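You operate a simulated robot arm through the tools that you are given. There is no shell and no other tool.

You are at the controls of a simulated robot arm. One attempt, no reset.

Task
Zero the size gauge on the master puck, then gauge the vee block beside it.
Fine: set the puck aside on the bench; the block stays in the gauge with the slide bearing on it.

The check looks at the end state, three seconds after you hand in, the way a careful person would. Anything else that was tipped, shoved, dropped, spilled or broken makes it a failure.

Robot
A 7-joint arm with a two-finger parallel gripper, fixed in place. Base frame: the origin is at the foot of the arm, x ahead of it, y to its left, z up. Readings come in mm, degrees, newtons and seconds.
With the tool pointing down near the work surface it reaches from about 300 to 700 mm from the base axis. Its first joint turns from -66.0 to 66.0 degrees. Payload 1.57 kg.
The TCP is the grasp point between the finger pads, 30 mm short of the fingertips. In the tool frame z runs along the fingers and y along their closing line. Largest opening 110 mm; finger width 24, thickness 12; the body of the gripper, 48 by 112 mm, starts 78 mm behind the TCP.
Orientation is that of the tool frame in the base frame, as a unit quaternion [w, x, y, z]. With the fingers straight down and closing along the base's y, the tool's x points along the base's -x, its y along +y and its z along -z.

Tools
- The arm moves only by the tool drive_tool. Its arguments are lists of equal length, an entry for each row: "fingers": the finger opening in mm, from 0 to 110; "offset": the shift along the base's x, y, z in mm, a list of three; "dr": the turn, a rotation vector about the base's x, y, z in degrees, a list of three. In form: {"fingers": [fingers, ...], "offset": [[tx, ty, tz], ...], "dr": [[rx, ry, rz], ...]}. A call has 1 to 20 rows; each row is the pose to reach, as a shift and turn from the pose commanded when the call began. Rows are played at 5 a second. More than 50 mm and 8.6 degrees between two rows, or a gripper value outside its range, and nothing of the call is played. A pose out of reach is approached as far as the arm can. The call stops where the force on the tool passes 50 N (or 10 N more than at its start, if that is more) or the arm is blocked; 0.2 s more then pass. Each finger travels about 108 mm/s and halts on what it meets, pressing with about 36 N; the grip force reading is that of the motor and also rises with nothing between the fingers. The clock runs only during rows and for 0.2 s after the last one: add rows that repeat a pose to give the fingers time. It gives the time, the measured TCP pose, the force on the tool (base axes), the opening and the grip force at its end, in the units of the frame above (readings bear some noise), with the torque about the TCP (base axes, N m) and any sound that the robot's microphone picked up, and new pictures: "views" is both (left out), scene, wrist or none.
- Cameras (640 x 400 px; columns grow to the right, rows downward): "scene" is fixed at [151.1, -385.3, 1393]; the picture's right is [0.89, -0.45, 0.00], its down [-0.30, -0.60, -0.75] and it looks along [0.34, 0.67, -0.67] (base axes); focal length 300 px, centre (320, 200). "wrist" rides on the gripper at [70, 16, -141] in the tool frame; the picture's right is [-0.23, 0.97, 0.00], its down [-0.86, -0.20, -0.48] and it looks along [-0.47, -0.11, 0.88] (tool axes); focal length 222 px, centre (320, 200). There is no depth. A picture from a camera that has moved, and an enlarged one, comes with that camera's place and axes in the base frame and with its lens.
- inspect(camera, box): a new picture of the part [left, top, right, bottom] of that camera's present view, enlarged. It takes no simulated time.
- sign_off(): hands the job in; it is judged then, once.

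Places have to be worked out from the pictures, the camera data and where the tool is seen. Open the gripper and draw the arm clear of the work before you hand the job in, unless the task says otherwise.

The tools are called after "Call:" by a JSON object that holds its "name" and its "arguments". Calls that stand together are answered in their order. drive_tool: Moves the arm, as the interface text tells. Its arguments: {"type":"object","properties":{"fingers":{"type":"array","items":{"type":"number"}},"offset":{"type":"array","items":{"type":"array","items":{"type":"number"}}},"dr":{"type":"array","items":{"type":"array","items":{"type":"number"}}},"views":{"type":"string","enum":["both","scene","wrist","none"]}},"required":["fingers","offset","dr"]} The other tools are called the same way: inspect (camera, box) takes an enlarged picture of a part of a camera's view; sign_off () hands the job in.

At the start:

```text
time_s: 0.0
eef_pos: [393.8, 133.3, 1134.5]
tool_rot: [0.0, 0.0, 1.0, 0.0]
contact_force: [-0.5, 0.4, 0.2]
torque: [-0.01, -0.01, 0.01]
grip_width: 110.2
grasp_force: 0.1
```

scene: 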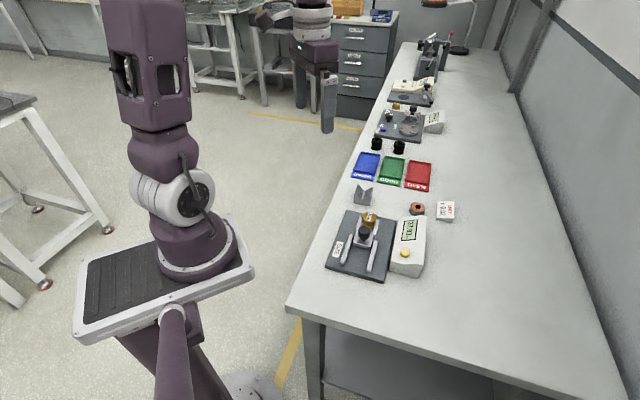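
wrist: 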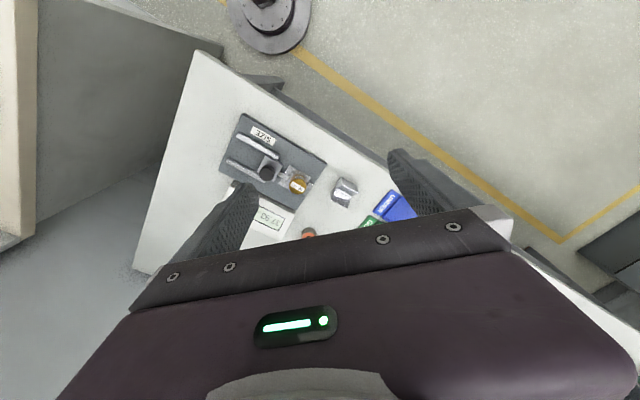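

The pictures show a gauge on the bench with a brass puck, a slide, and a display unit with a yellow button, with the vee block beside it. I'll enlarge both views to understand the parts.

Call:
{"name": "inspect", "arguments": {"camera": "scene", "box": [310, 170, 470, 290]}}

Call:
{"name": "inspect", "arguments": {"camera": "wrist", "box": [200, 100, 420, 250]}}

Call:
{"name": "inspect", "arguments": {"camera": "scene", "box": [320, 200, 430, 285]}}

```text
3.33 times, centred on (390, 230) of scene
camera zoom: at [151.1, -385.3, 1393.0], right [0.89, -0.45, 0.0], down [-0.3, -0.6, -0.75], along [0.34, 0.67, -0.67], focal length 1001 px, centre (87, 100)
```

zoom: 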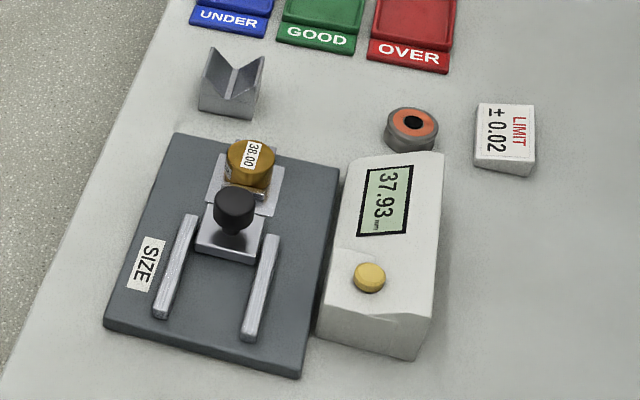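

```text
2.67 times, centred on (310, 175) of wrist
camera zoom: at [323.4, 149.8, 1274.6], right [0.23, 0.97, 0.0], down [0.86, -0.2, 0.48], along [0.47, -0.11, -0.88], focal length 592 px, centre (347, 267)
```

zoom: 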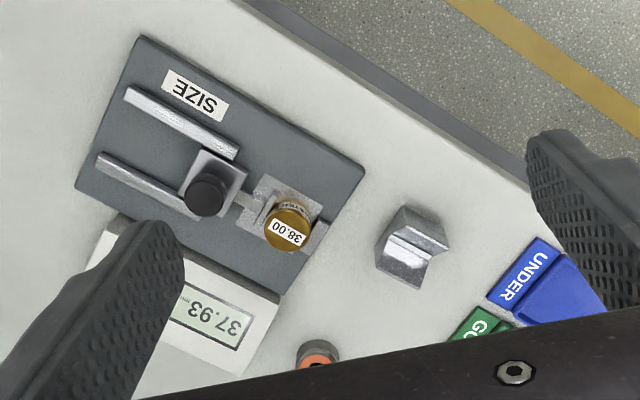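

```text
4.71 times, centred on (375, 242) of scene
camera zoom: at [151.1, -385.3, 1393.0], right [0.89, -0.45, 0.0], down [-0.3, -0.6, -0.75], along [0.34, 0.67, -0.67], focal length 1413 px, centre (61, 0)
```

zoom: 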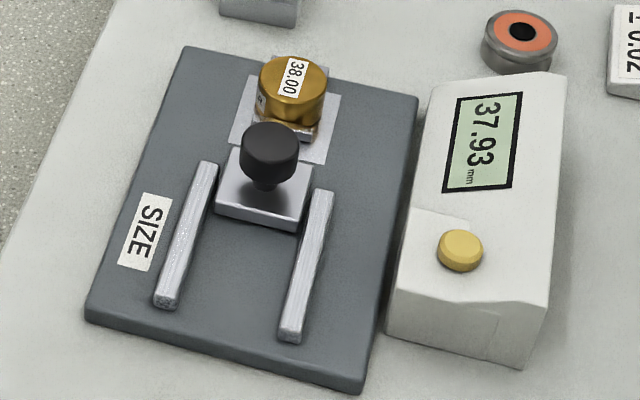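

Triangulating both views puts the puck top near (515, 55, 836). The slide axis runs at about 45° in plan, the knob is near (472, 10), the button near (520, -86) and the vee block near (567, 154). I'll turn the tool 45° and move to a closer hover to look.

Call:
{"name": "drive_tool", "arguments": {"fingers": [110, 110, 110, 110, 110, 110, 110], "offset": [[4, -25, -22], [9, -51, -45], [13, -77, -67], [17, -102, -90], [22, -128, -112], [26, -153, -134], [26, -153, -134]], "dr": [[0, 0, 7.5], [0, 0, 15], [0, 0, 22.5], [0, 0, 30], [0, 0, 37.5], [0, 0, 45], [0, 0, 45]]}}

```text
time_s: 1.6
eef_pos: [419.8, -20.4, 997.8]
tool_rot: [0.0, -0.384, 0.923, -0.001]
contact_force: [0.2, -0.4, -0.5]
torque: [0.03, 0.01, 0.02]
grip_width: 110.0
grasp_force: 0.1
camera wrist: at [358.5, -57.4, 1139.2], right [-0.53, 0.85, 0.0], down [0.74, 0.47, 0.48], along [0.41, 0.25, -0.88], focal length 222 px, centre (320, 200)
```

scene: 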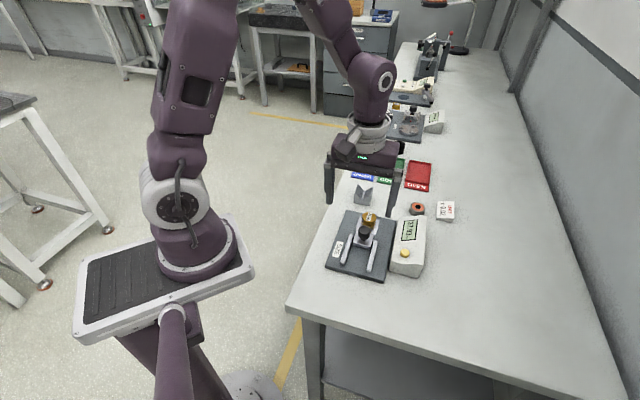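
wrist: 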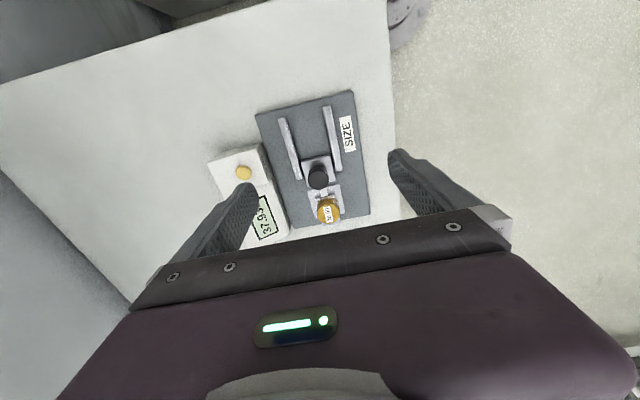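

The gauge now sits between the fingers in the wrist view, with the slide's rails lined up with the tool. I'll enlarge it for detail and positions.

Call:
{"name": "inspect", "arguments": {"camera": "wrist", "box": [200, 85, 380, 235]}}

Call:
{"name": "inspect", "arguments": {"camera": "wrist", "box": [280, 140, 370, 230]}}

Call:
{"name": "inspect", "arguments": {"camera": "scene", "box": [340, 170, 400, 240]}}

```text
2.67 times, centred on (290, 160) of wrist
camera zoom: at [358.5, -57.4, 1139.2], right [-0.53, 0.85, 0.0], down [0.74, 0.47, 0.48], along [0.41, 0.25, -0.88], focal length 592 px, centre (400, 307)
```

zoom: 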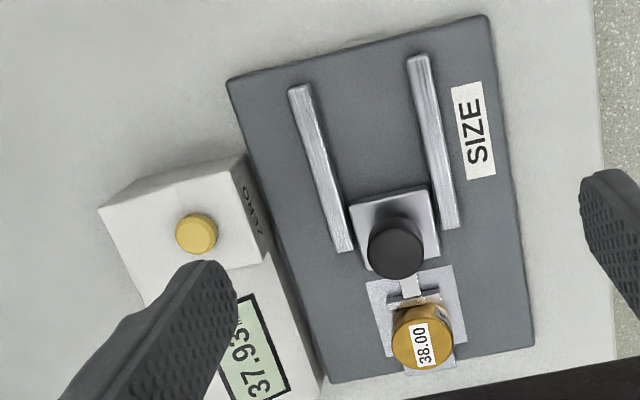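

```text
4.44 times, centred on (325, 185) of wrist
camera zoom: at [358.5, -57.4, 1139.2], right [-0.53, 0.85, 0.0], down [0.74, 0.47, 0.48], along [0.41, 0.25, -0.88], focal length 987 px, centre (298, 267)
```

zoom: 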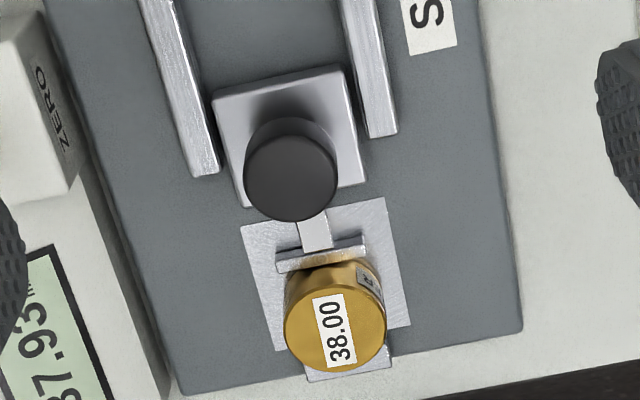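

```text
5.71 times, centred on (370, 205) of scene
camera zoom: at [151.1, -385.3, 1393.0], right [0.89, -0.45, 0.0], down [-0.3, -0.6, -0.75], along [0.34, 0.67, -0.67], focal length 1716 px, centre (34, 171)
```

zoom: 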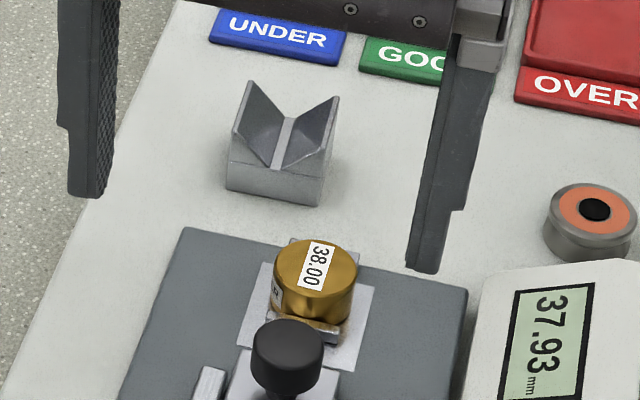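

Two wrist views agree on the puck top at about (514, 54, 832), with a diameter near 38 mm. The ZERO button is near (513, -88, 847). I'll move closer along the camera's line of sight to see how the jaw, puck and anvil sit.

Call:
{"name": "drive_tool", "arguments": {"fingers": [110, 110, 110, 110], "offset": [[11, 7, -23], [22, 14, -46], [33, 20, -70], [33, 20, -70]], "dr": [[0, 0, 0], [0, 0, 0], [0, 0, 0], [0, 0, 0]]}}

Call:
{"name": "inspect", "arguments": {"camera": "wrist", "box": [240, 110, 400, 240]}}

Call:
{"name": "inspect", "arguments": {"camera": "wrist", "box": [160, 60, 410, 240]}}

```text
time_s: 2.6
eef_pos: [452.2, -1.4, 929.8]
tool_rot: [0.0, -0.382, 0.924, 0.0]
contact_force: [-0.1, 0.1, -0.9]
torque: [0.01, -0.01, -0.01]
grip_width: 110.1
grasp_force: 0.0
camera wrist: at [391.0, -36.8, 1070.3], right [-0.53, 0.85, 0.0], down [0.75, 0.46, 0.48], along [0.41, 0.25, -0.88], focal length 222 px, centre (320, 200)
```

scene: 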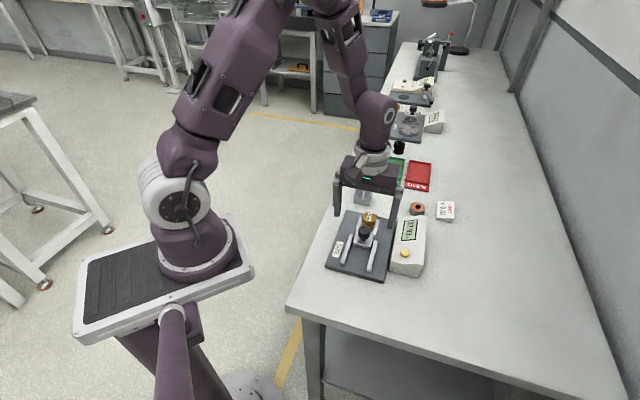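
wrist: 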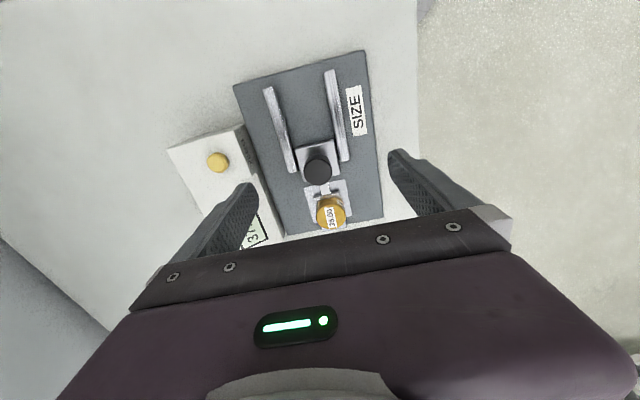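

```text
3.08 times, centred on (320, 175) of wrist
camera zoom: at [391.0, -36.8, 1070.3], right [-0.53, 0.85, 0.0], down [0.75, 0.46, 0.48], along [0.41, 0.25, -0.88], focal length 684 px, centre (320, 277)
```

zoom: 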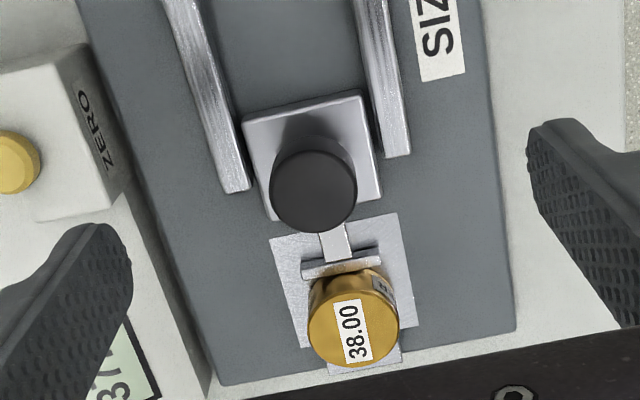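

```text
2.22 times, centred on (285, 150) of wrist
camera zoom: at [391.0, -36.8, 1070.3], right [-0.53, 0.85, 0.0], down [0.75, 0.46, 0.48], along [0.41, 0.25, -0.88], focal length 494 px, centre (398, 311)
```

zoom: 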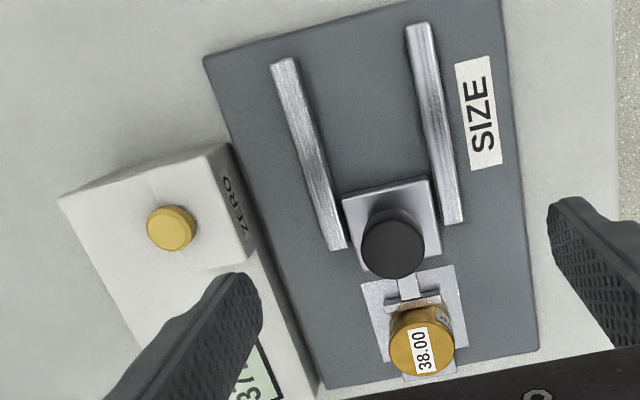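

The knob top comes out near (466.5, 6.6, 849), about 30 mm across. Before zeroing I want to be sure the slide bears on the puck, so I'll move just above the knob with the fingers at 60 mm and check alignment.

Call:
{"name": "drive_tool", "arguments": {"fingers": [90, 60, 60, 60], "offset": [[7, 3, -15], [13.7, 6.3, -30], [13.7, 6.3, -43], [13.7, 6.3, -43]], "dr": [[0, 0, 0], [0, 0, 0], [0, 0, 0], [0, 0, 0]]}}

Call:
{"name": "inspect", "arguments": {"camera": "wrist", "box": [220, 80, 420, 240]}}

Call:
{"name": "inspect", "arguments": {"camera": "scene", "box": [325, 180, 435, 270]}}

```text
time_s: 3.6
eef_pos: [466.7, 5.8, 885.1]
tool_rot: [0.001, -0.383, 0.924, 0.0]
contact_force: [0.7, -0.2, -0.7]
torque: [0.02, -0.01, -0.01]
grip_width: 60.0
grasp_force: 0.1
camera wrist: at [404.8, -31.2, 1027.1], right [-0.53, 0.85, 0.0], down [0.75, 0.46, 0.48], along [0.41, 0.25, -0.88], focal length 222 px, centre (320, 200)
```

scene: 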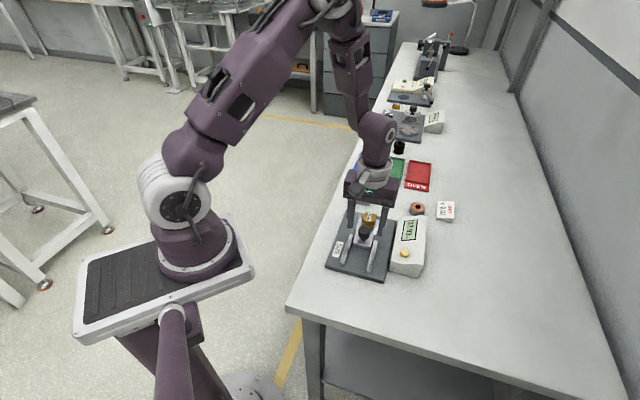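
wrist: 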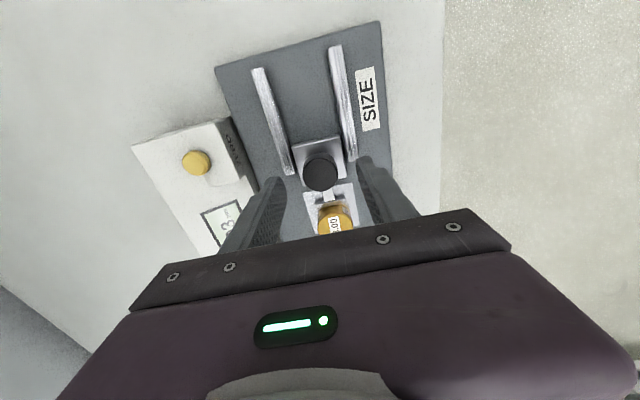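

```text
2.50 times, centred on (320, 160) of wrist
camera zoom: at [404.8, -31.2, 1027.1], right [-0.53, 0.85, 0.0], down [0.75, 0.46, 0.48], along [0.41, 0.25, -0.88], focal length 555 px, centre (320, 300)
```

zoom: 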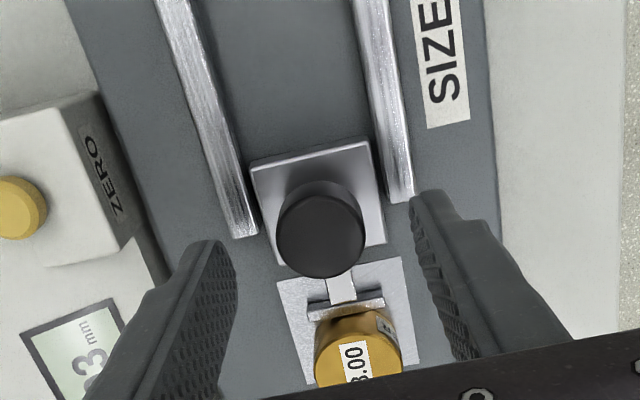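

```text
4.44 times, centred on (380, 225) of scene
camera zoom: at [151.1, -385.3, 1393.0], right [0.89, -0.45, 0.0], down [-0.3, -0.6, -0.75], along [0.34, 0.67, -0.67], focal length 1335 px, centre (53, 89)
```

zoom: 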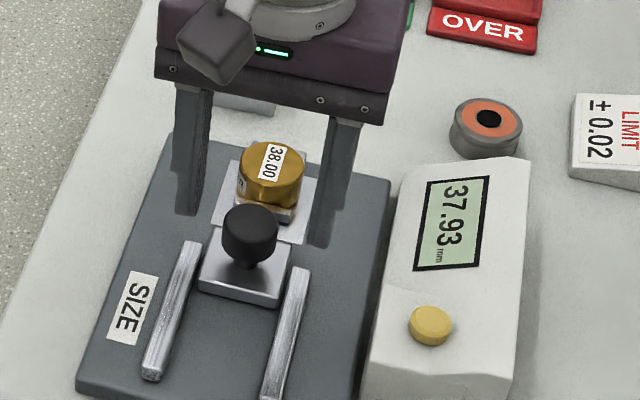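

The knob projects right onto the tool axis between the fingers. I'll descend so the fingertips overlap the knob by about 13 mm, grip it gently across the slide axis, and watch the reading.

Call:
{"name": "drive_tool", "arguments": {"fingers": [60, 60, 60, 45, 25, 25], "offset": [[0, 0, -10], [0, 0, -20], [0, 0, -20], [0, 0, -20], [0, 0, -20], [0, 0, -20]], "dr": [[0, 0, 0], [0, 0, 0], [0, 0, 0], [0, 0, 0], [0, 0, 0], [0, 0, 0]]}}

Call:
{"name": "inspect", "arguments": {"camera": "scene", "box": [325, 180, 435, 270]}}

Call:
{"name": "inspect", "arguments": {"camera": "wrist", "box": [220, 80, 420, 240]}}

```text
time_s: 5.0
eef_pos: [465.8, 5.6, 865.8]
tool_rot: [0.0, -0.383, 0.924, 0.0]
contact_force: [-3.3, 5.0, -2.3]
torque: [0.13, -0.04, 0.03]
grip_width: 29.3
grasp_force: 38.9
camera wrist: at [404.8, -30.6, 1007.1], right [-0.53, 0.85, 0.0], down [0.75, 0.46, 0.48], along [0.41, 0.25, -0.88], focal length 222 px, centre (320, 200)
```

scene: 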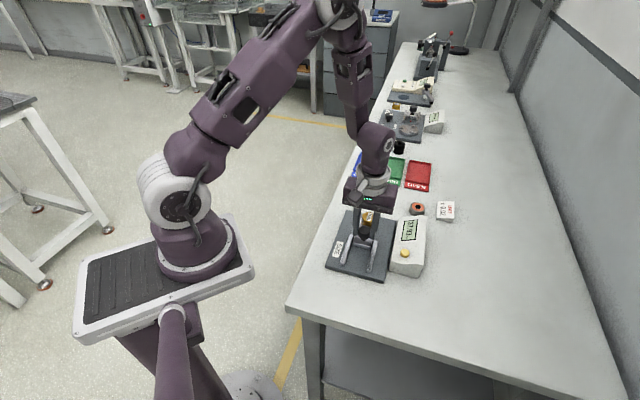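
wrist: 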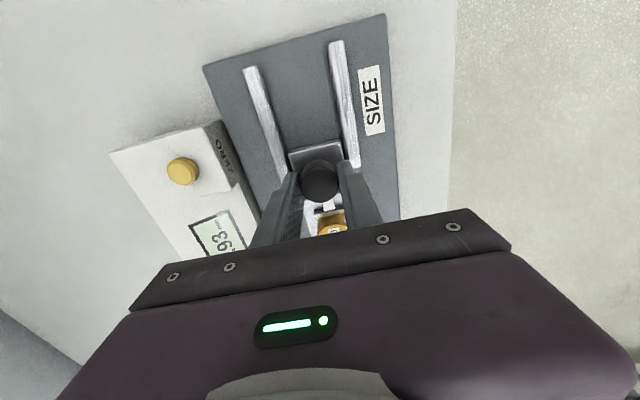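

```text
4.44 times, centred on (380, 225) of scene
camera zoom: at [151.1, -385.2, 1393.1], right [0.89, -0.45, 0.0], down [-0.3, -0.6, -0.75], along [0.34, 0.67, -0.67], focal length 1335 px, centre (53, 89)
```

zoom: 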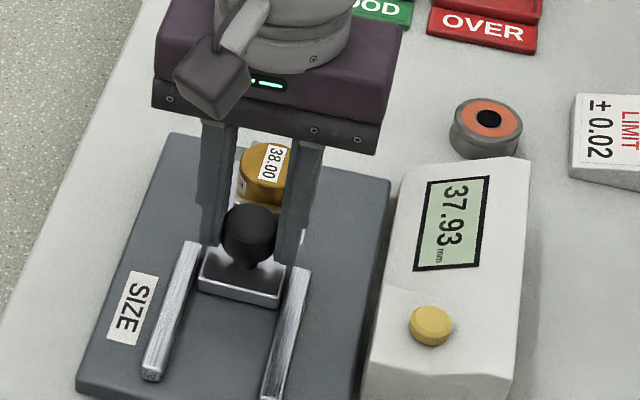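

```text
2.50 times, centred on (320, 160) of wrist
camera zoom: at [404.8, -30.6, 1007.1], right [-0.53, 0.85, 0.0], down [0.75, 0.46, 0.48], along [0.41, 0.25, -0.88], focal length 555 px, centre (320, 300)
```

zoom: 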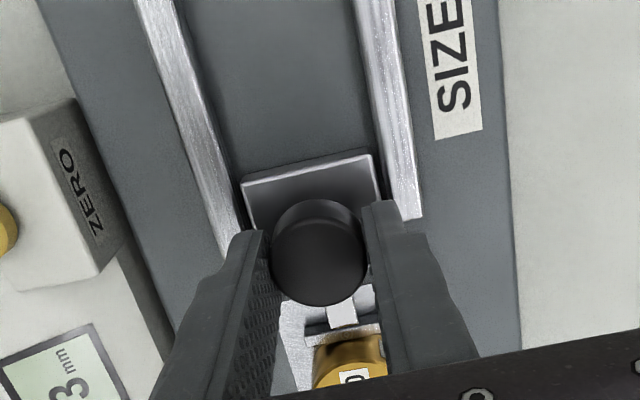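

The knob is held (29.3 mm) and the reading stays 37.93. I'll nudge the slide about 1 mm toward the anvil to check it is solidly bearing on the puck.

Call:
{"name": "drive_tool", "arguments": {"fingers": [25, 25], "offset": [[0.7, 0.7, 0], [0.7, 0.7, 0]], "dr": [[0, 0, 0], [0, 0, 0]], "views": "none"}}

Call:
{"name": "inspect", "arguments": {"camera": "scene", "box": [325, 180, 435, 270]}}

```text
time_s: 5.6
eef_pos: [467.2, 6.0, 866.3]
tool_rot: [-0.001, -0.383, 0.924, 0.0]
contact_force: [-10.5, 1.1, 3.6]
torque: [0.13, 0.04, -0.06]
grip_width: 29.4
grasp_force: 39.1
```

```text
4.44 times, centred on (380, 225) of scene
camera zoom: at [150.8, -385.3, 1393.1], right [0.89, -0.45, 0.0], down [-0.3, -0.6, -0.75], along [0.34, 0.67, -0.67], focal length 1335 px, centre (53, 89)
```

zoom: 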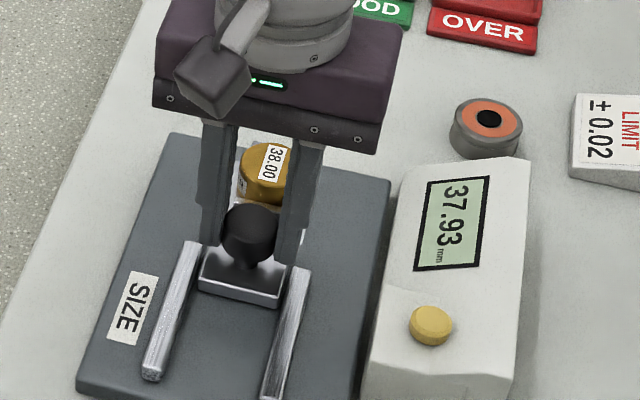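

The reaction force rose and the reading held at 37.93, so the slide is bearing on the puck. I'll release the knob, lift clear, close the fingers and move over the ZERO button for a check.

Call:
{"name": "drive_tool", "arguments": {"fingers": [60, 60, 60, 40, 10, 0, 0, 0], "offset": [[0, 0, 0], [0, 0, 0], [0, 0, 30], [0, 0, 60], [12, -25, 60], [28, -60, 60], [45.8, -95, 60], [45.8, -95, 60]], "dr": [[0, 0, 0], [0, 0, 0], [0, 0, 0], [0, 0, 0], [0, 0, 0], [0, 0, 0], [0, 0, 0], [0, 0, 0]]}}

Call:
{"name": "inspect", "arguments": {"camera": "wrist", "box": [220, 80, 420, 240]}}

Call:
{"name": "inspect", "arguments": {"camera": "scene", "box": [325, 180, 435, 270]}}

```text
time_s: 7.4
eef_pos: [512.9, -87.7, 927.0]
tool_rot: [0.0, -0.383, 0.924, 0.0]
contact_force: [0.0, -0.1, -1.4]
torque: [0.02, -0.03, 0.01]
grip_width: 0.0
grasp_force: 21.2
camera wrist: at [451.9, -125.8, 1068.1], right [-0.53, 0.85, 0.0], down [0.75, 0.46, 0.48], along [0.41, 0.25, -0.88], focal length 222 px, centre (320, 200)
```

scene: 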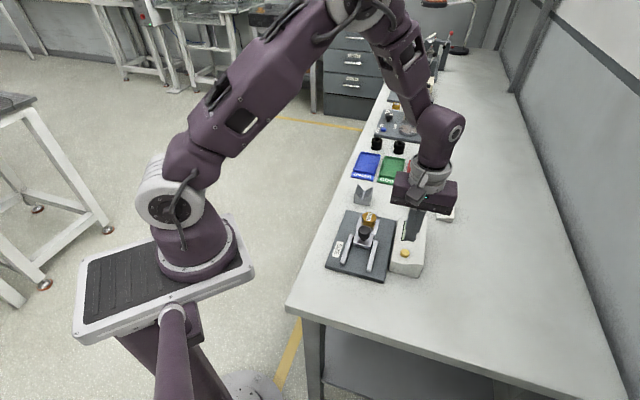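
wrist: 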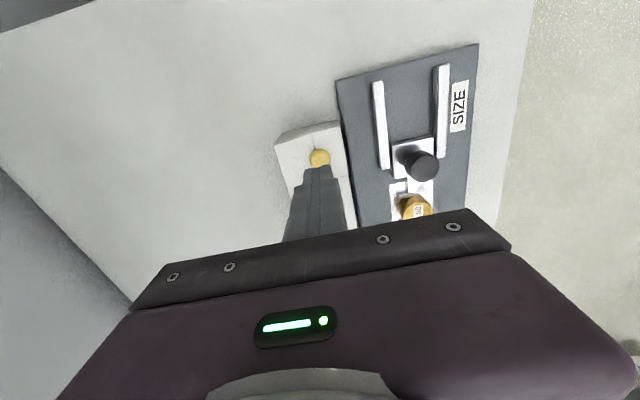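

```text
2.50 times, centred on (320, 160) of wrist
camera zoom: at [451.9, -125.8, 1068.1], right [-0.53, 0.85, 0.0], down [0.75, 0.46, 0.48], along [0.41, 0.25, -0.88], focal length 555 px, centre (320, 300)
```

zoom: 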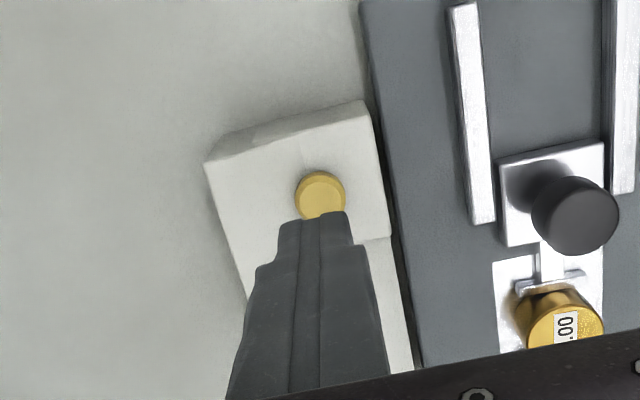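

```text
4.44 times, centred on (380, 225) of scene
camera zoom: at [151.1, -385.3, 1393.0], right [0.89, -0.45, 0.0], down [-0.3, -0.6, -0.75], along [0.34, 0.67, -0.67], focal length 1335 px, centre (53, 89)
```

zoom: 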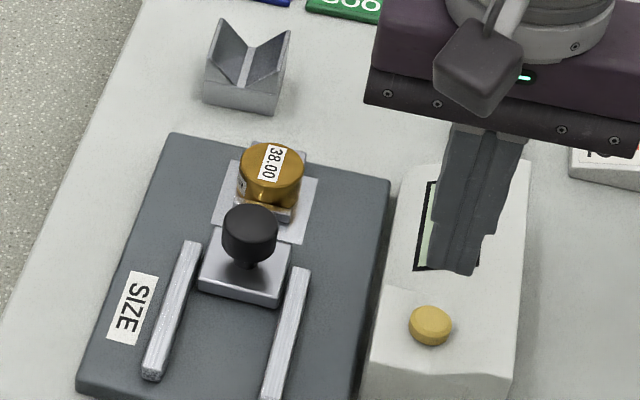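

The button projects exactly on the tool axis, with its top near z 846.5, so contact should come at about TCP 877. I'll descend and approach the last few millimetres slowly.

Call:
{"name": "drive_tool", "arguments": {"fingers": [0, 0, 0, 0, 0, 0], "offset": [[0, 0, -20], [0, 0, -40], [0, 0, -46], [0, 0, -48], [0, 0, -50], [0, 0, -51]], "dr": [[0, 0, 0], [0, 0, 0], [0, 0, 0], [0, 0, 0], [0, 0, 0], [0, 0, 0]], "views": "none"}}

Call:
{"name": "inspect", "arguments": {"camera": "scene", "box": [325, 180, 435, 270]}}

Call:
{"name": "inspect", "arguments": {"camera": "wrist", "box": [220, 80, 420, 240]}}

```text
time_s: 8.8
eef_pos: [512.5, -88.2, 875.5]
tool_rot: [0.0, -0.382, 0.924, 0.001]
contact_force: [0.6, 0.5, 3.1]
torque: [-0.01, -0.03, -0.02]
grip_width: 0.1
grasp_force: 21.2
heard: click
```

```text
4.44 times, centred on (380, 225) of scene
camera zoom: at [151.1, -385.3, 1393.1], right [0.89, -0.45, 0.0], down [-0.3, -0.6, -0.75], along [0.34, 0.67, -0.67], focal length 1335 px, centre (53, 89)
```

zoom: 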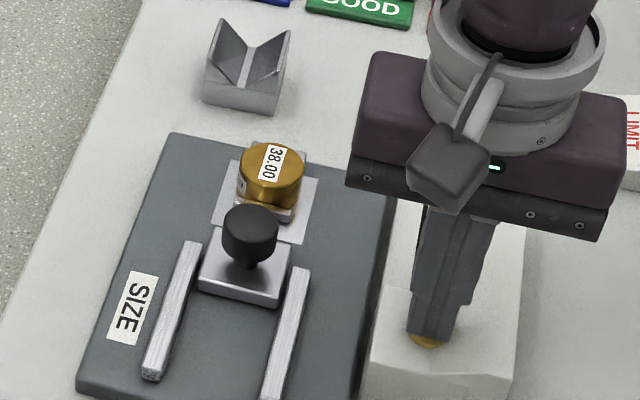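

```text
2.50 times, centred on (320, 160) of wrist
camera zoom: at [451.4, -125.4, 1016.7], right [-0.53, 0.85, 0.0], down [0.75, 0.46, 0.48], along [0.41, 0.25, -0.88], focal length 555 px, centre (320, 300)
```

zoom: 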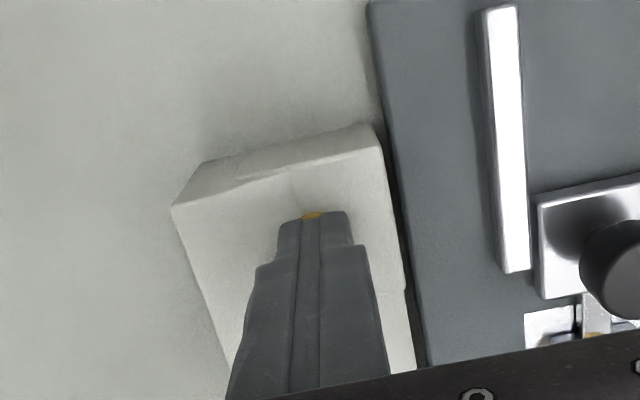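

A click was heard at about 3 N, so the button has been pressed. I'll lift off, move away from the display and read it.

Call:
{"name": "drive_tool", "arguments": {"fingers": [0, 0, 20, 50, 60, 60, 60], "offset": [[0, 0, 20], [0, 0, 51], [-15, 30, 51], [-30, 62, 51], [-46.2, 94.8, 51], [-46.2, 94.8, 51], [-46.2, 94.8, 51]], "dr": [[0, 0, 0], [0, 0, 0], [0, 0, 0], [0, 0, 0], [0, 0, 0], [0, 0, 0], [0, 0, 0]]}}

Call:
{"name": "inspect", "arguments": {"camera": "scene", "box": [325, 180, 435, 270]}}

Call:
{"name": "inspect", "arguments": {"camera": "wrist", "box": [220, 80, 420, 240]}}

```text
time_s: 10.4
eef_pos: [466.3, 6.7, 927.1]
tool_rot: [0.0, -0.383, 0.924, 0.0]
contact_force: [0.9, 0.0, -1.2]
torque: [0.01, -0.02, 0.01]
grip_width: 59.9
grasp_force: 0.0
camera wrist: at [405.2, -30.8, 1067.5], right [-0.53, 0.85, 0.0], down [0.75, 0.46, 0.48], along [0.41, 0.25, -0.88], focal length 222 px, centre (320, 200)
```

scene: 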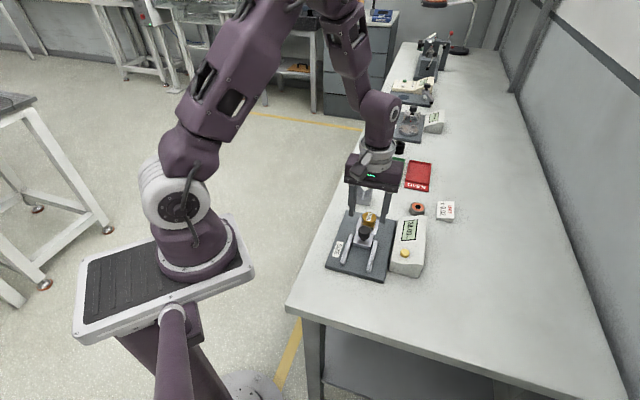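
wrist: 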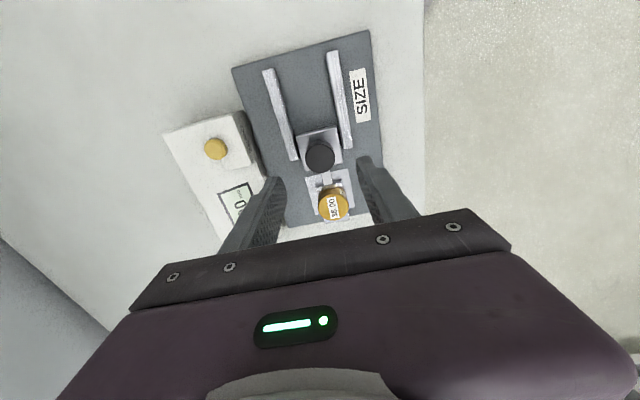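

```text
4.44 times, centred on (380, 225) of scene
camera zoom: at [151.1, -385.3, 1393.0], right [0.89, -0.45, 0.0], down [-0.3, -0.6, -0.75], along [0.34, 0.67, -0.67], focal length 1335 px, centre (53, 89)
```

zoom: 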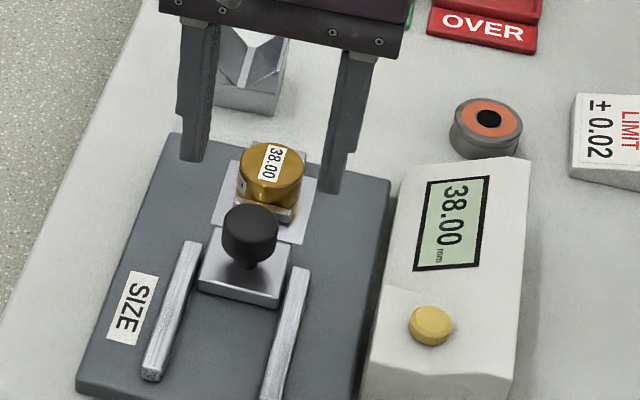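

```text
2.50 times, centred on (320, 160) of wrist
camera zoom: at [405.2, -30.8, 1067.5], right [-0.53, 0.85, 0.0], down [0.75, 0.46, 0.48], along [0.41, 0.25, -0.88], focal length 555 px, centre (320, 300)
```

zoom: 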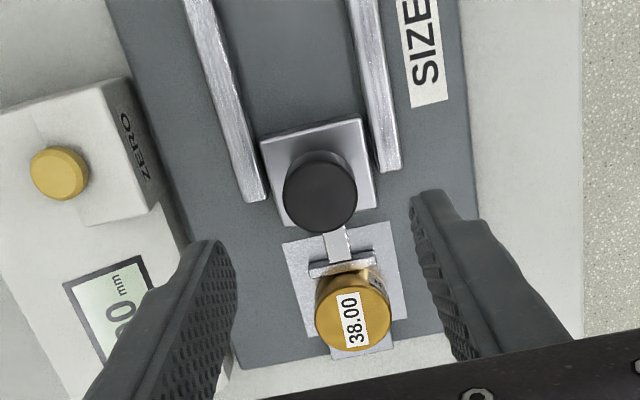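

The display reads 38.00, so the gauge is zeroed. Next I'll grip the knob again and draw the slide back about 25 mm along its axis to free the puck.

Call:
{"name": "drive_tool", "arguments": {"fingers": [60, 60, 60, 40, 25, 25, 25, 25, 25, 25, 25, 25], "offset": [[0, 0, -25], [0, 0, -50], [0, 0, -60], [0, 0, -60], [0, 0, -60], [0, 0, -60], [-3, -3, -60], [-7, -7, -60], [-11, -11, -60], [-15, -15, -60], [-18, -18, -60], [-18, -18, -60]], "dr": [[0, 0, 0], [0, 0, 0], [0, 0, 0], [0, 0, 0], [0, 0, 0], [0, 0, 0], [0, 0, 0], [0, 0, 0], [0, 0, 0], [0, 0, 0], [0, 0, 0], [0, 0, 0]]}}

Call:
{"name": "inspect", "arguments": {"camera": "scene", "box": [325, 180, 435, 270]}}

Call:
{"name": "inspect", "arguments": {"camera": "wrist", "box": [220, 80, 420, 240]}}

```text
time_s: 13.0
eef_pos: [449.3, -9.4, 866.4]
tool_rot: [0.002, -0.385, 0.923, 0.001]
contact_force: [8.8, 23.5, -0.6]
torque: [0.66, -0.28, 0.03]
grip_width: 29.5
grasp_force: 39.0
camera wrist: at [388.3, -47.0, 1007.2], right [-0.53, 0.85, 0.0], down [0.74, 0.46, 0.48], along [0.41, 0.26, -0.88], focal length 222 px, centre (320, 200)
```

scene: 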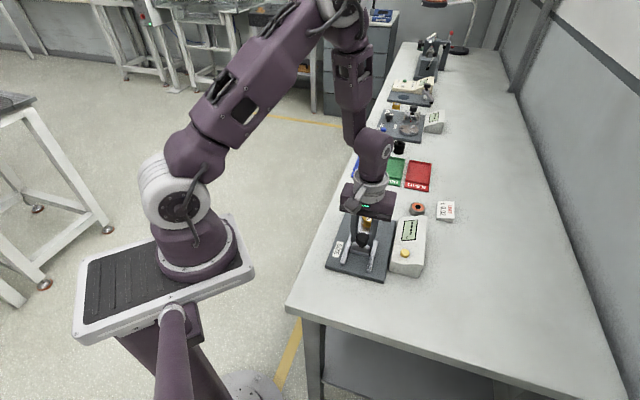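
wrist: 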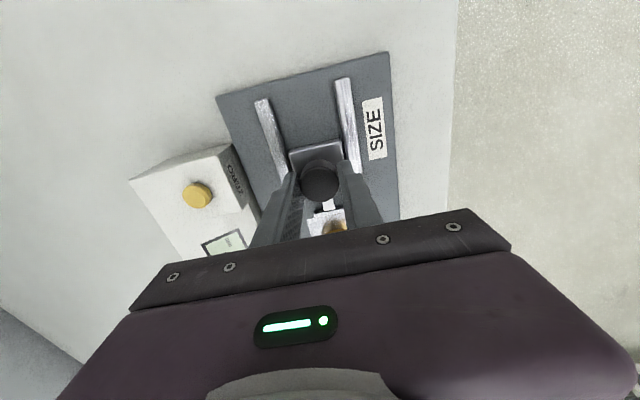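

```text
4.44 times, centred on (380, 225) of scene
camera zoom: at [151.3, -384.7, 1393.2], right [0.89, -0.45, 0.0], down [-0.3, -0.6, -0.75], along [0.34, 0.67, -0.67], focal length 1335 px, centre (53, 89)
```

zoom: 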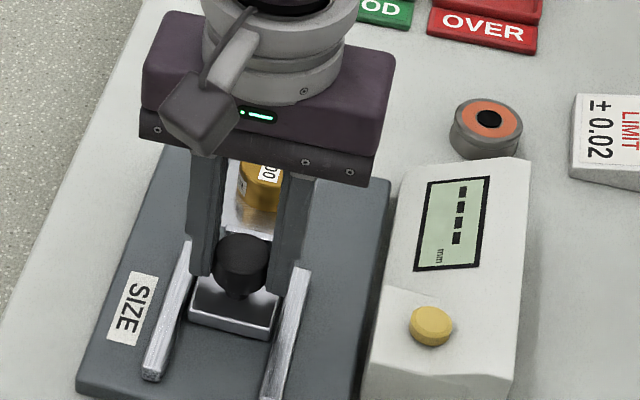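

```text
2.50 times, centred on (320, 160) of wrist
camera zoom: at [388.3, -47.0, 1007.2], right [-0.53, 0.85, 0.0], down [0.74, 0.46, 0.48], along [0.41, 0.26, -0.88], focal length 555 px, centre (320, 300)
```

zoom: 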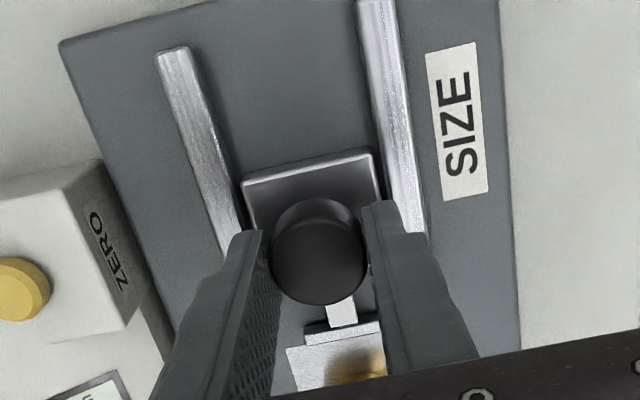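

The display dropped to dashes, so the slide is clear of the puck. There is about 23 N along the axis, so I'll ease forward 1.5 mm to tell a spring from friction before letting go.

Call:
{"name": "drive_tool", "arguments": {"fingers": [25, 25, 25], "offset": [[1, 1, 0], [1, 1, 0], [1, 1, 0]], "dr": [[0, 0, 0], [0, 0, 0], [0, 0, 0]], "views": "none"}}

```text
time_s: 13.8
eef_pos: [449.4, -9.9, 866.7]
tool_rot: [0.0, -0.384, 0.923, 0.0]
contact_force: [4.7, 27.6, 5.6]
torque: [0.69, -0.27, -0.13]
grip_width: 29.4
grasp_force: 39.3
```

Call:
{"name": "drive_tool", "arguments": {"fingers": [25, 25, 25, 25], "offset": [[2, 2, 0], [4, 4, 0], [4, 4, 0], [4, 4, 0]], "dr": [[0, 0, 0], [0, 0, 0], [0, 0, 0], [0, 0, 0]]}}

Call:
{"name": "inspect", "arguments": {"camera": "scene", "box": [325, 180, 435, 270]}}

```text
time_s: 14.8
eef_pos: [452.8, -6.9, 865.9]
tool_rot: [-0.002, -0.383, 0.924, 0.0]
contact_force: [-7.1, 5.7, 1.5]
torque: [-0.72, 0.97, -0.12]
grip_width: 29.1
grasp_force: 38.7
camera wrist: at [391.9, -43.5, 1007.5], right [-0.53, 0.85, 0.0], down [0.75, 0.46, 0.48], along [0.4, 0.25, -0.88], focal length 222 px, centre (320, 200)
```

scene: 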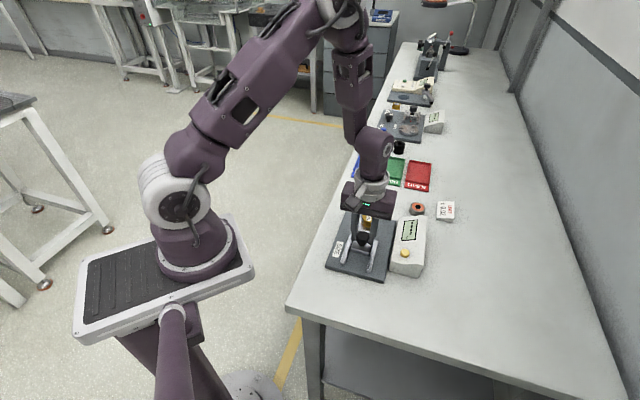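
wrist: 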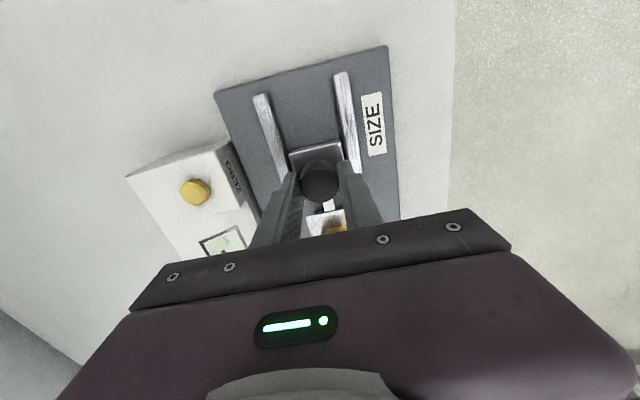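

```text
4.44 times, centred on (380, 225) of scene
camera zoom: at [150.9, -385.1, 1393.1], right [0.89, -0.45, 0.0], down [-0.3, -0.6, -0.75], along [0.34, 0.67, -0.67], focal length 1335 px, centre (53, 89)
```

zoom: 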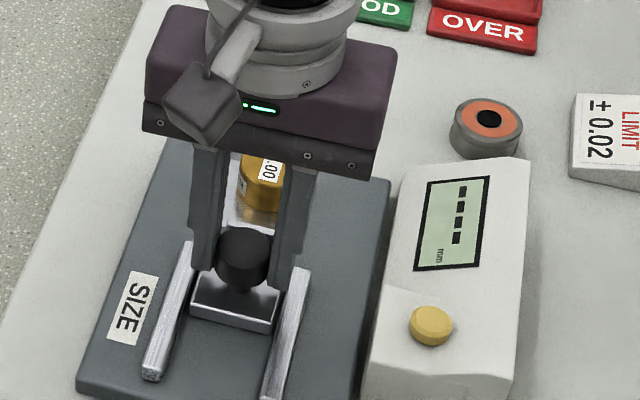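

The axial force reversed to about -1 N, so it is friction and the slide will stay where I leave it. I'll draw it back to about 30 mm total, release and lift clear.

Call:
{"name": "drive_tool", "arguments": {"fingers": [25, 25, 25, 25, 60, 60, 60, 60, 60], "offset": [[-3, -3, 0], [-6, -6, 0], [-8.5, -8.5, 0], [-8, -8, 0], [-8, -8, 0], [-8, -8, 0], [-8, -8, 30], [-8, -8, 70], [-8, -8, 70]], "dr": [[0, 0, 0], [0, 0, 0], [0, 0, 0], [0, 0, 0], [0, 0, 0], [0, 0, 0], [0, 0, 0], [0, 0, 0], [0, 0, 0]]}}

Call:
{"name": "inspect", "arguments": {"camera": "scene", "box": [325, 180, 435, 270]}}

Call:
{"name": "inspect", "arguments": {"camera": "wrist", "box": [220, 80, 420, 240]}}

```text
time_s: 16.8
eef_pos: [446.3, -14.9, 937.8]
tool_rot: [0.0, -0.383, 0.924, 0.0]
contact_force: [-0.4, -0.7, -0.1]
torque: [-0.02, -0.03, -0.02]
grip_width: 60.0
grasp_force: 0.1
camera wrist: at [384.4, -51.3, 1079.1], right [-0.53, 0.85, 0.0], down [0.75, 0.46, 0.48], along [0.41, 0.25, -0.88], focal length 222 px, centre (320, 200)
```

scene: 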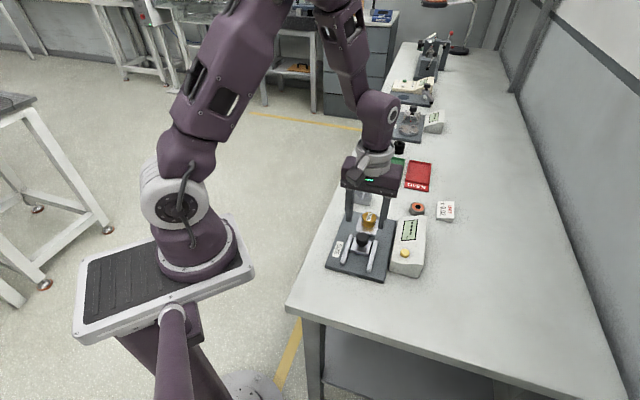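
wrist: 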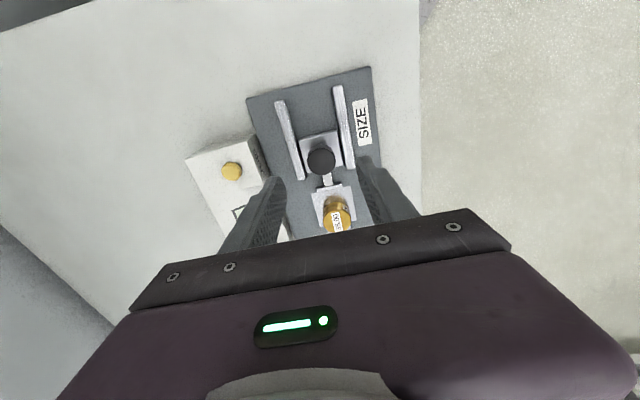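

```text
4.44 times, centred on (380, 225) of scene
camera zoom: at [151.1, -385.3, 1393.0], right [0.89, -0.45, 0.0], down [-0.3, -0.6, -0.75], along [0.34, 0.67, -0.67], focal length 1335 px, centre (53, 89)
```

zoom: 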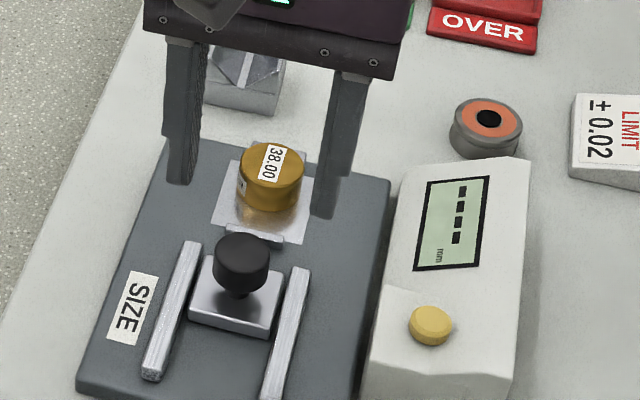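

```text
2.50 times, centred on (320, 160) of wrist
camera zoom: at [384.4, -51.3, 1079.1], right [-0.53, 0.85, 0.0], down [0.75, 0.46, 0.48], along [0.41, 0.25, -0.88], focal length 555 px, centre (320, 300)
```

zoom: 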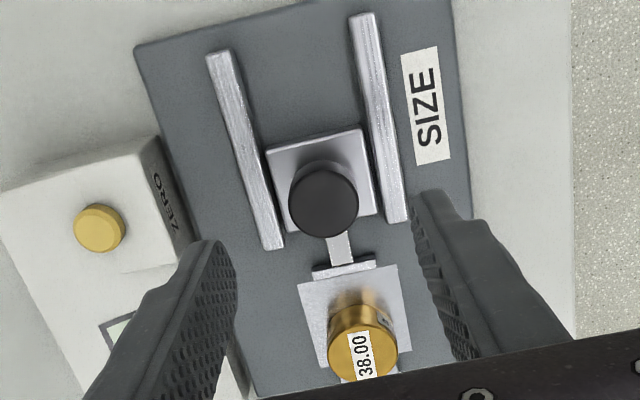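

The slide stayed back and the puck now stands free on the rest. I'll move above the puck to check its position and look at the vee block beyond it.

Call:
{"name": "drive_tool", "arguments": {"fingers": [60, 60, 60, 60], "offset": [[23, 23, 0], [46, 46, -10], [68.4, 68.3, -32], [68.4, 68.3, -32]], "dr": [[0, 0, 0], [0, 0, 0], [0, 0, 0], [0, 0, 0]]}}

Call:
{"name": "inspect", "arguments": {"camera": "wrist", "box": [220, 80, 420, 240]}}

Call:
{"name": "inspect", "arguments": {"camera": "scene", "box": [325, 180, 435, 270]}}

```text
time_s: 17.8
eef_pos: [514.6, 54.7, 904.1]
tool_rot: [-0.001, -0.383, 0.924, 0.0]
contact_force: [0.0, 0.2, -1.3]
torque: [0.04, 0.02, 0.02]
grip_width: 60.2
grasp_force: 0.1
camera wrist: at [453.0, 17.3, 1045.3], right [-0.53, 0.85, 0.0], down [0.75, 0.46, 0.48], along [0.41, 0.25, -0.88], focal length 222 px, centre (320, 200)
```

scene: 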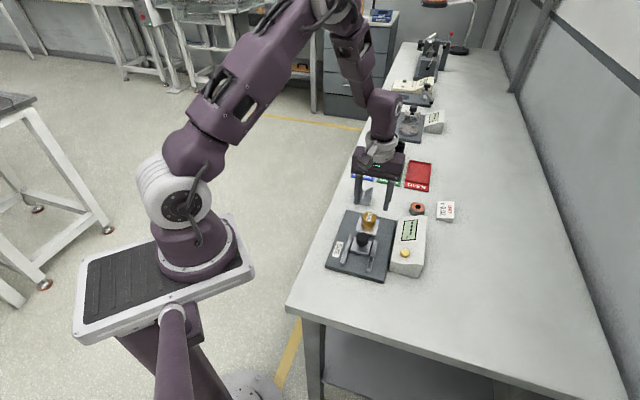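
wrist: 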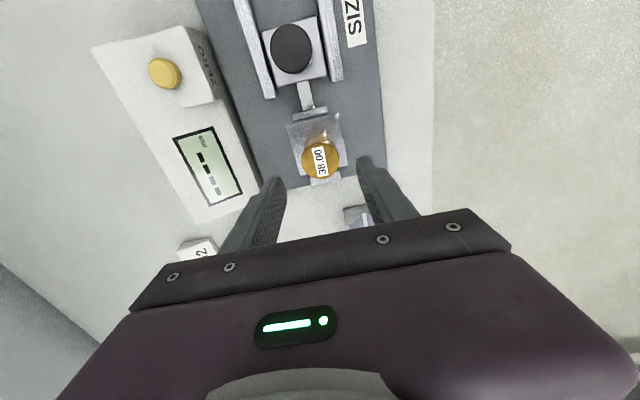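

```text
2.50 times, centred on (320, 160) of wrist
camera zoom: at [453.0, 17.3, 1045.3], right [-0.53, 0.85, 0.0], down [0.75, 0.46, 0.48], along [0.41, 0.25, -0.88], focal length 555 px, centre (320, 300)
```

zoom: 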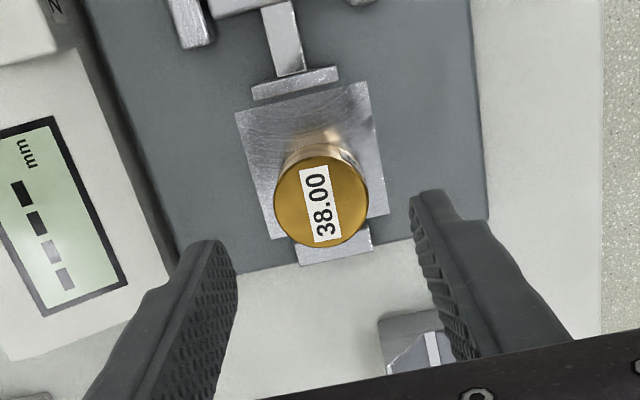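

```text
4.44 times, centred on (380, 225) of scene
camera zoom: at [151.1, -385.3, 1393.0], right [0.89, -0.45, 0.0], down [-0.3, -0.6, -0.75], along [0.34, 0.67, -0.67], focal length 1335 px, centre (53, 89)
```

zoom: 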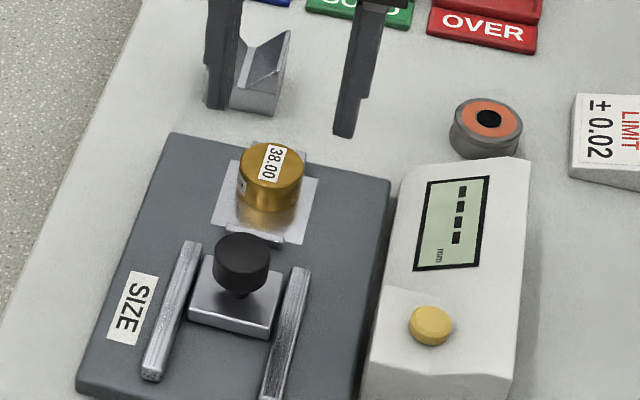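

The puck is exactly on the tool axis; its top is near 832 and its height about 20 mm. I'll descend so the fingertips stop a few millimetres above the rest plate, close on the puck and check the grip.

Call:
{"name": "drive_tool", "arguments": {"fingers": [60, 60, 60, 60, 45, 32, 32], "offset": [[0, 0, -25], [0, 0, -48], [0, 0, -57], [0, 0, -57], [0, 0, -57], [0, 0, -57], [0, 0, -57]], "dr": [[0, 0, 0], [0, 0, 0], [0, 0, 0], [0, 0, 0], [0, 0, 0], [0, 0, 0], [0, 0, 0]]}}

Call:
{"name": "inspect", "arguments": {"camera": "wrist", "box": [220, 80, 420, 240]}}

Call:
{"name": "inspect", "arguments": {"camera": "scene", "box": [325, 180, 435, 270]}}

```text
time_s: 19.4
eef_pos: [513.6, 52.7, 847.9]
tool_rot: [0.0, -0.382, 0.924, 0.0]
contact_force: [0.1, 1.3, 0.0]
torque: [0.07, 0.02, 0.01]
grip_width: 36.7
grasp_force: 35.5
camera wrist: at [452.7, 16.6, 988.4], right [-0.53, 0.85, 0.0], down [0.75, 0.46, 0.48], along [0.41, 0.25, -0.88], focal length 222 px, centre (320, 200)
```

scene: 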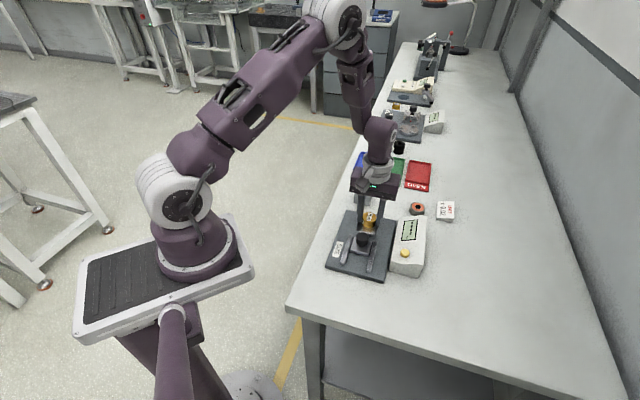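
wrist: 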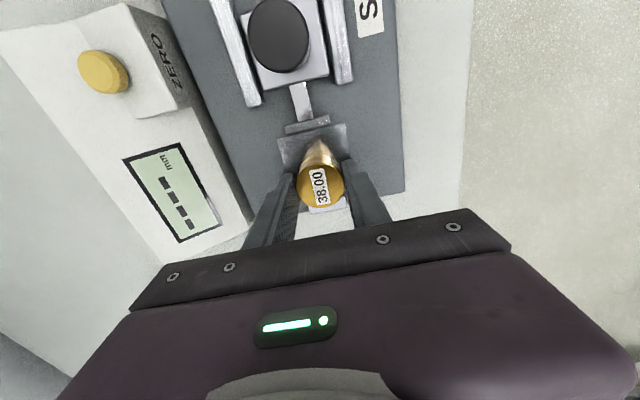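

```text
2.50 times, centred on (320, 160) of wrist
camera zoom: at [452.7, 16.6, 988.4], right [-0.53, 0.85, 0.0], down [0.75, 0.46, 0.48], along [0.41, 0.25, -0.88], focal length 555 px, centre (320, 300)
```

zoom: 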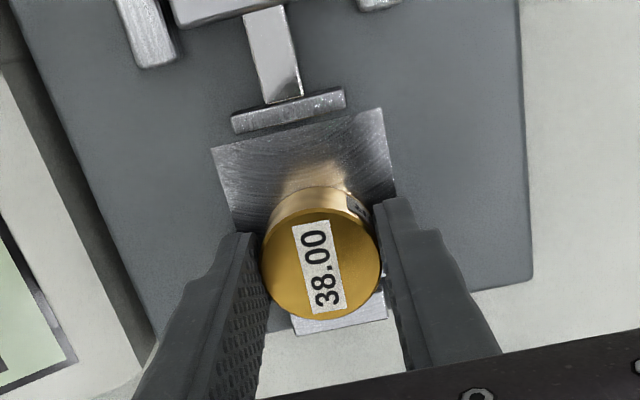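

```text
4.44 times, centred on (380, 225) of scene
camera zoom: at [151.1, -385.3, 1393.1], right [0.89, -0.45, 0.0], down [-0.3, -0.6, -0.75], along [0.34, 0.67, -0.67], focal length 1335 px, centre (53, 89)
```

zoom: 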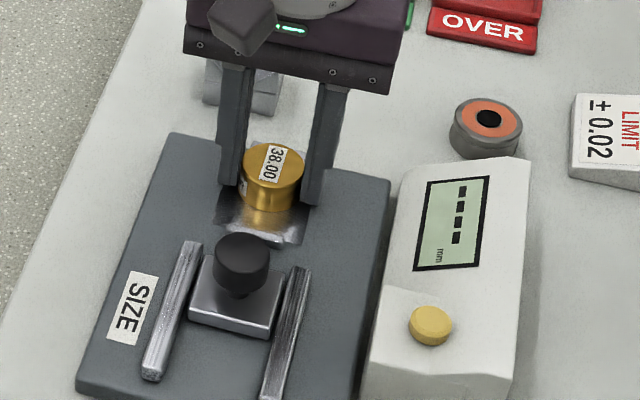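

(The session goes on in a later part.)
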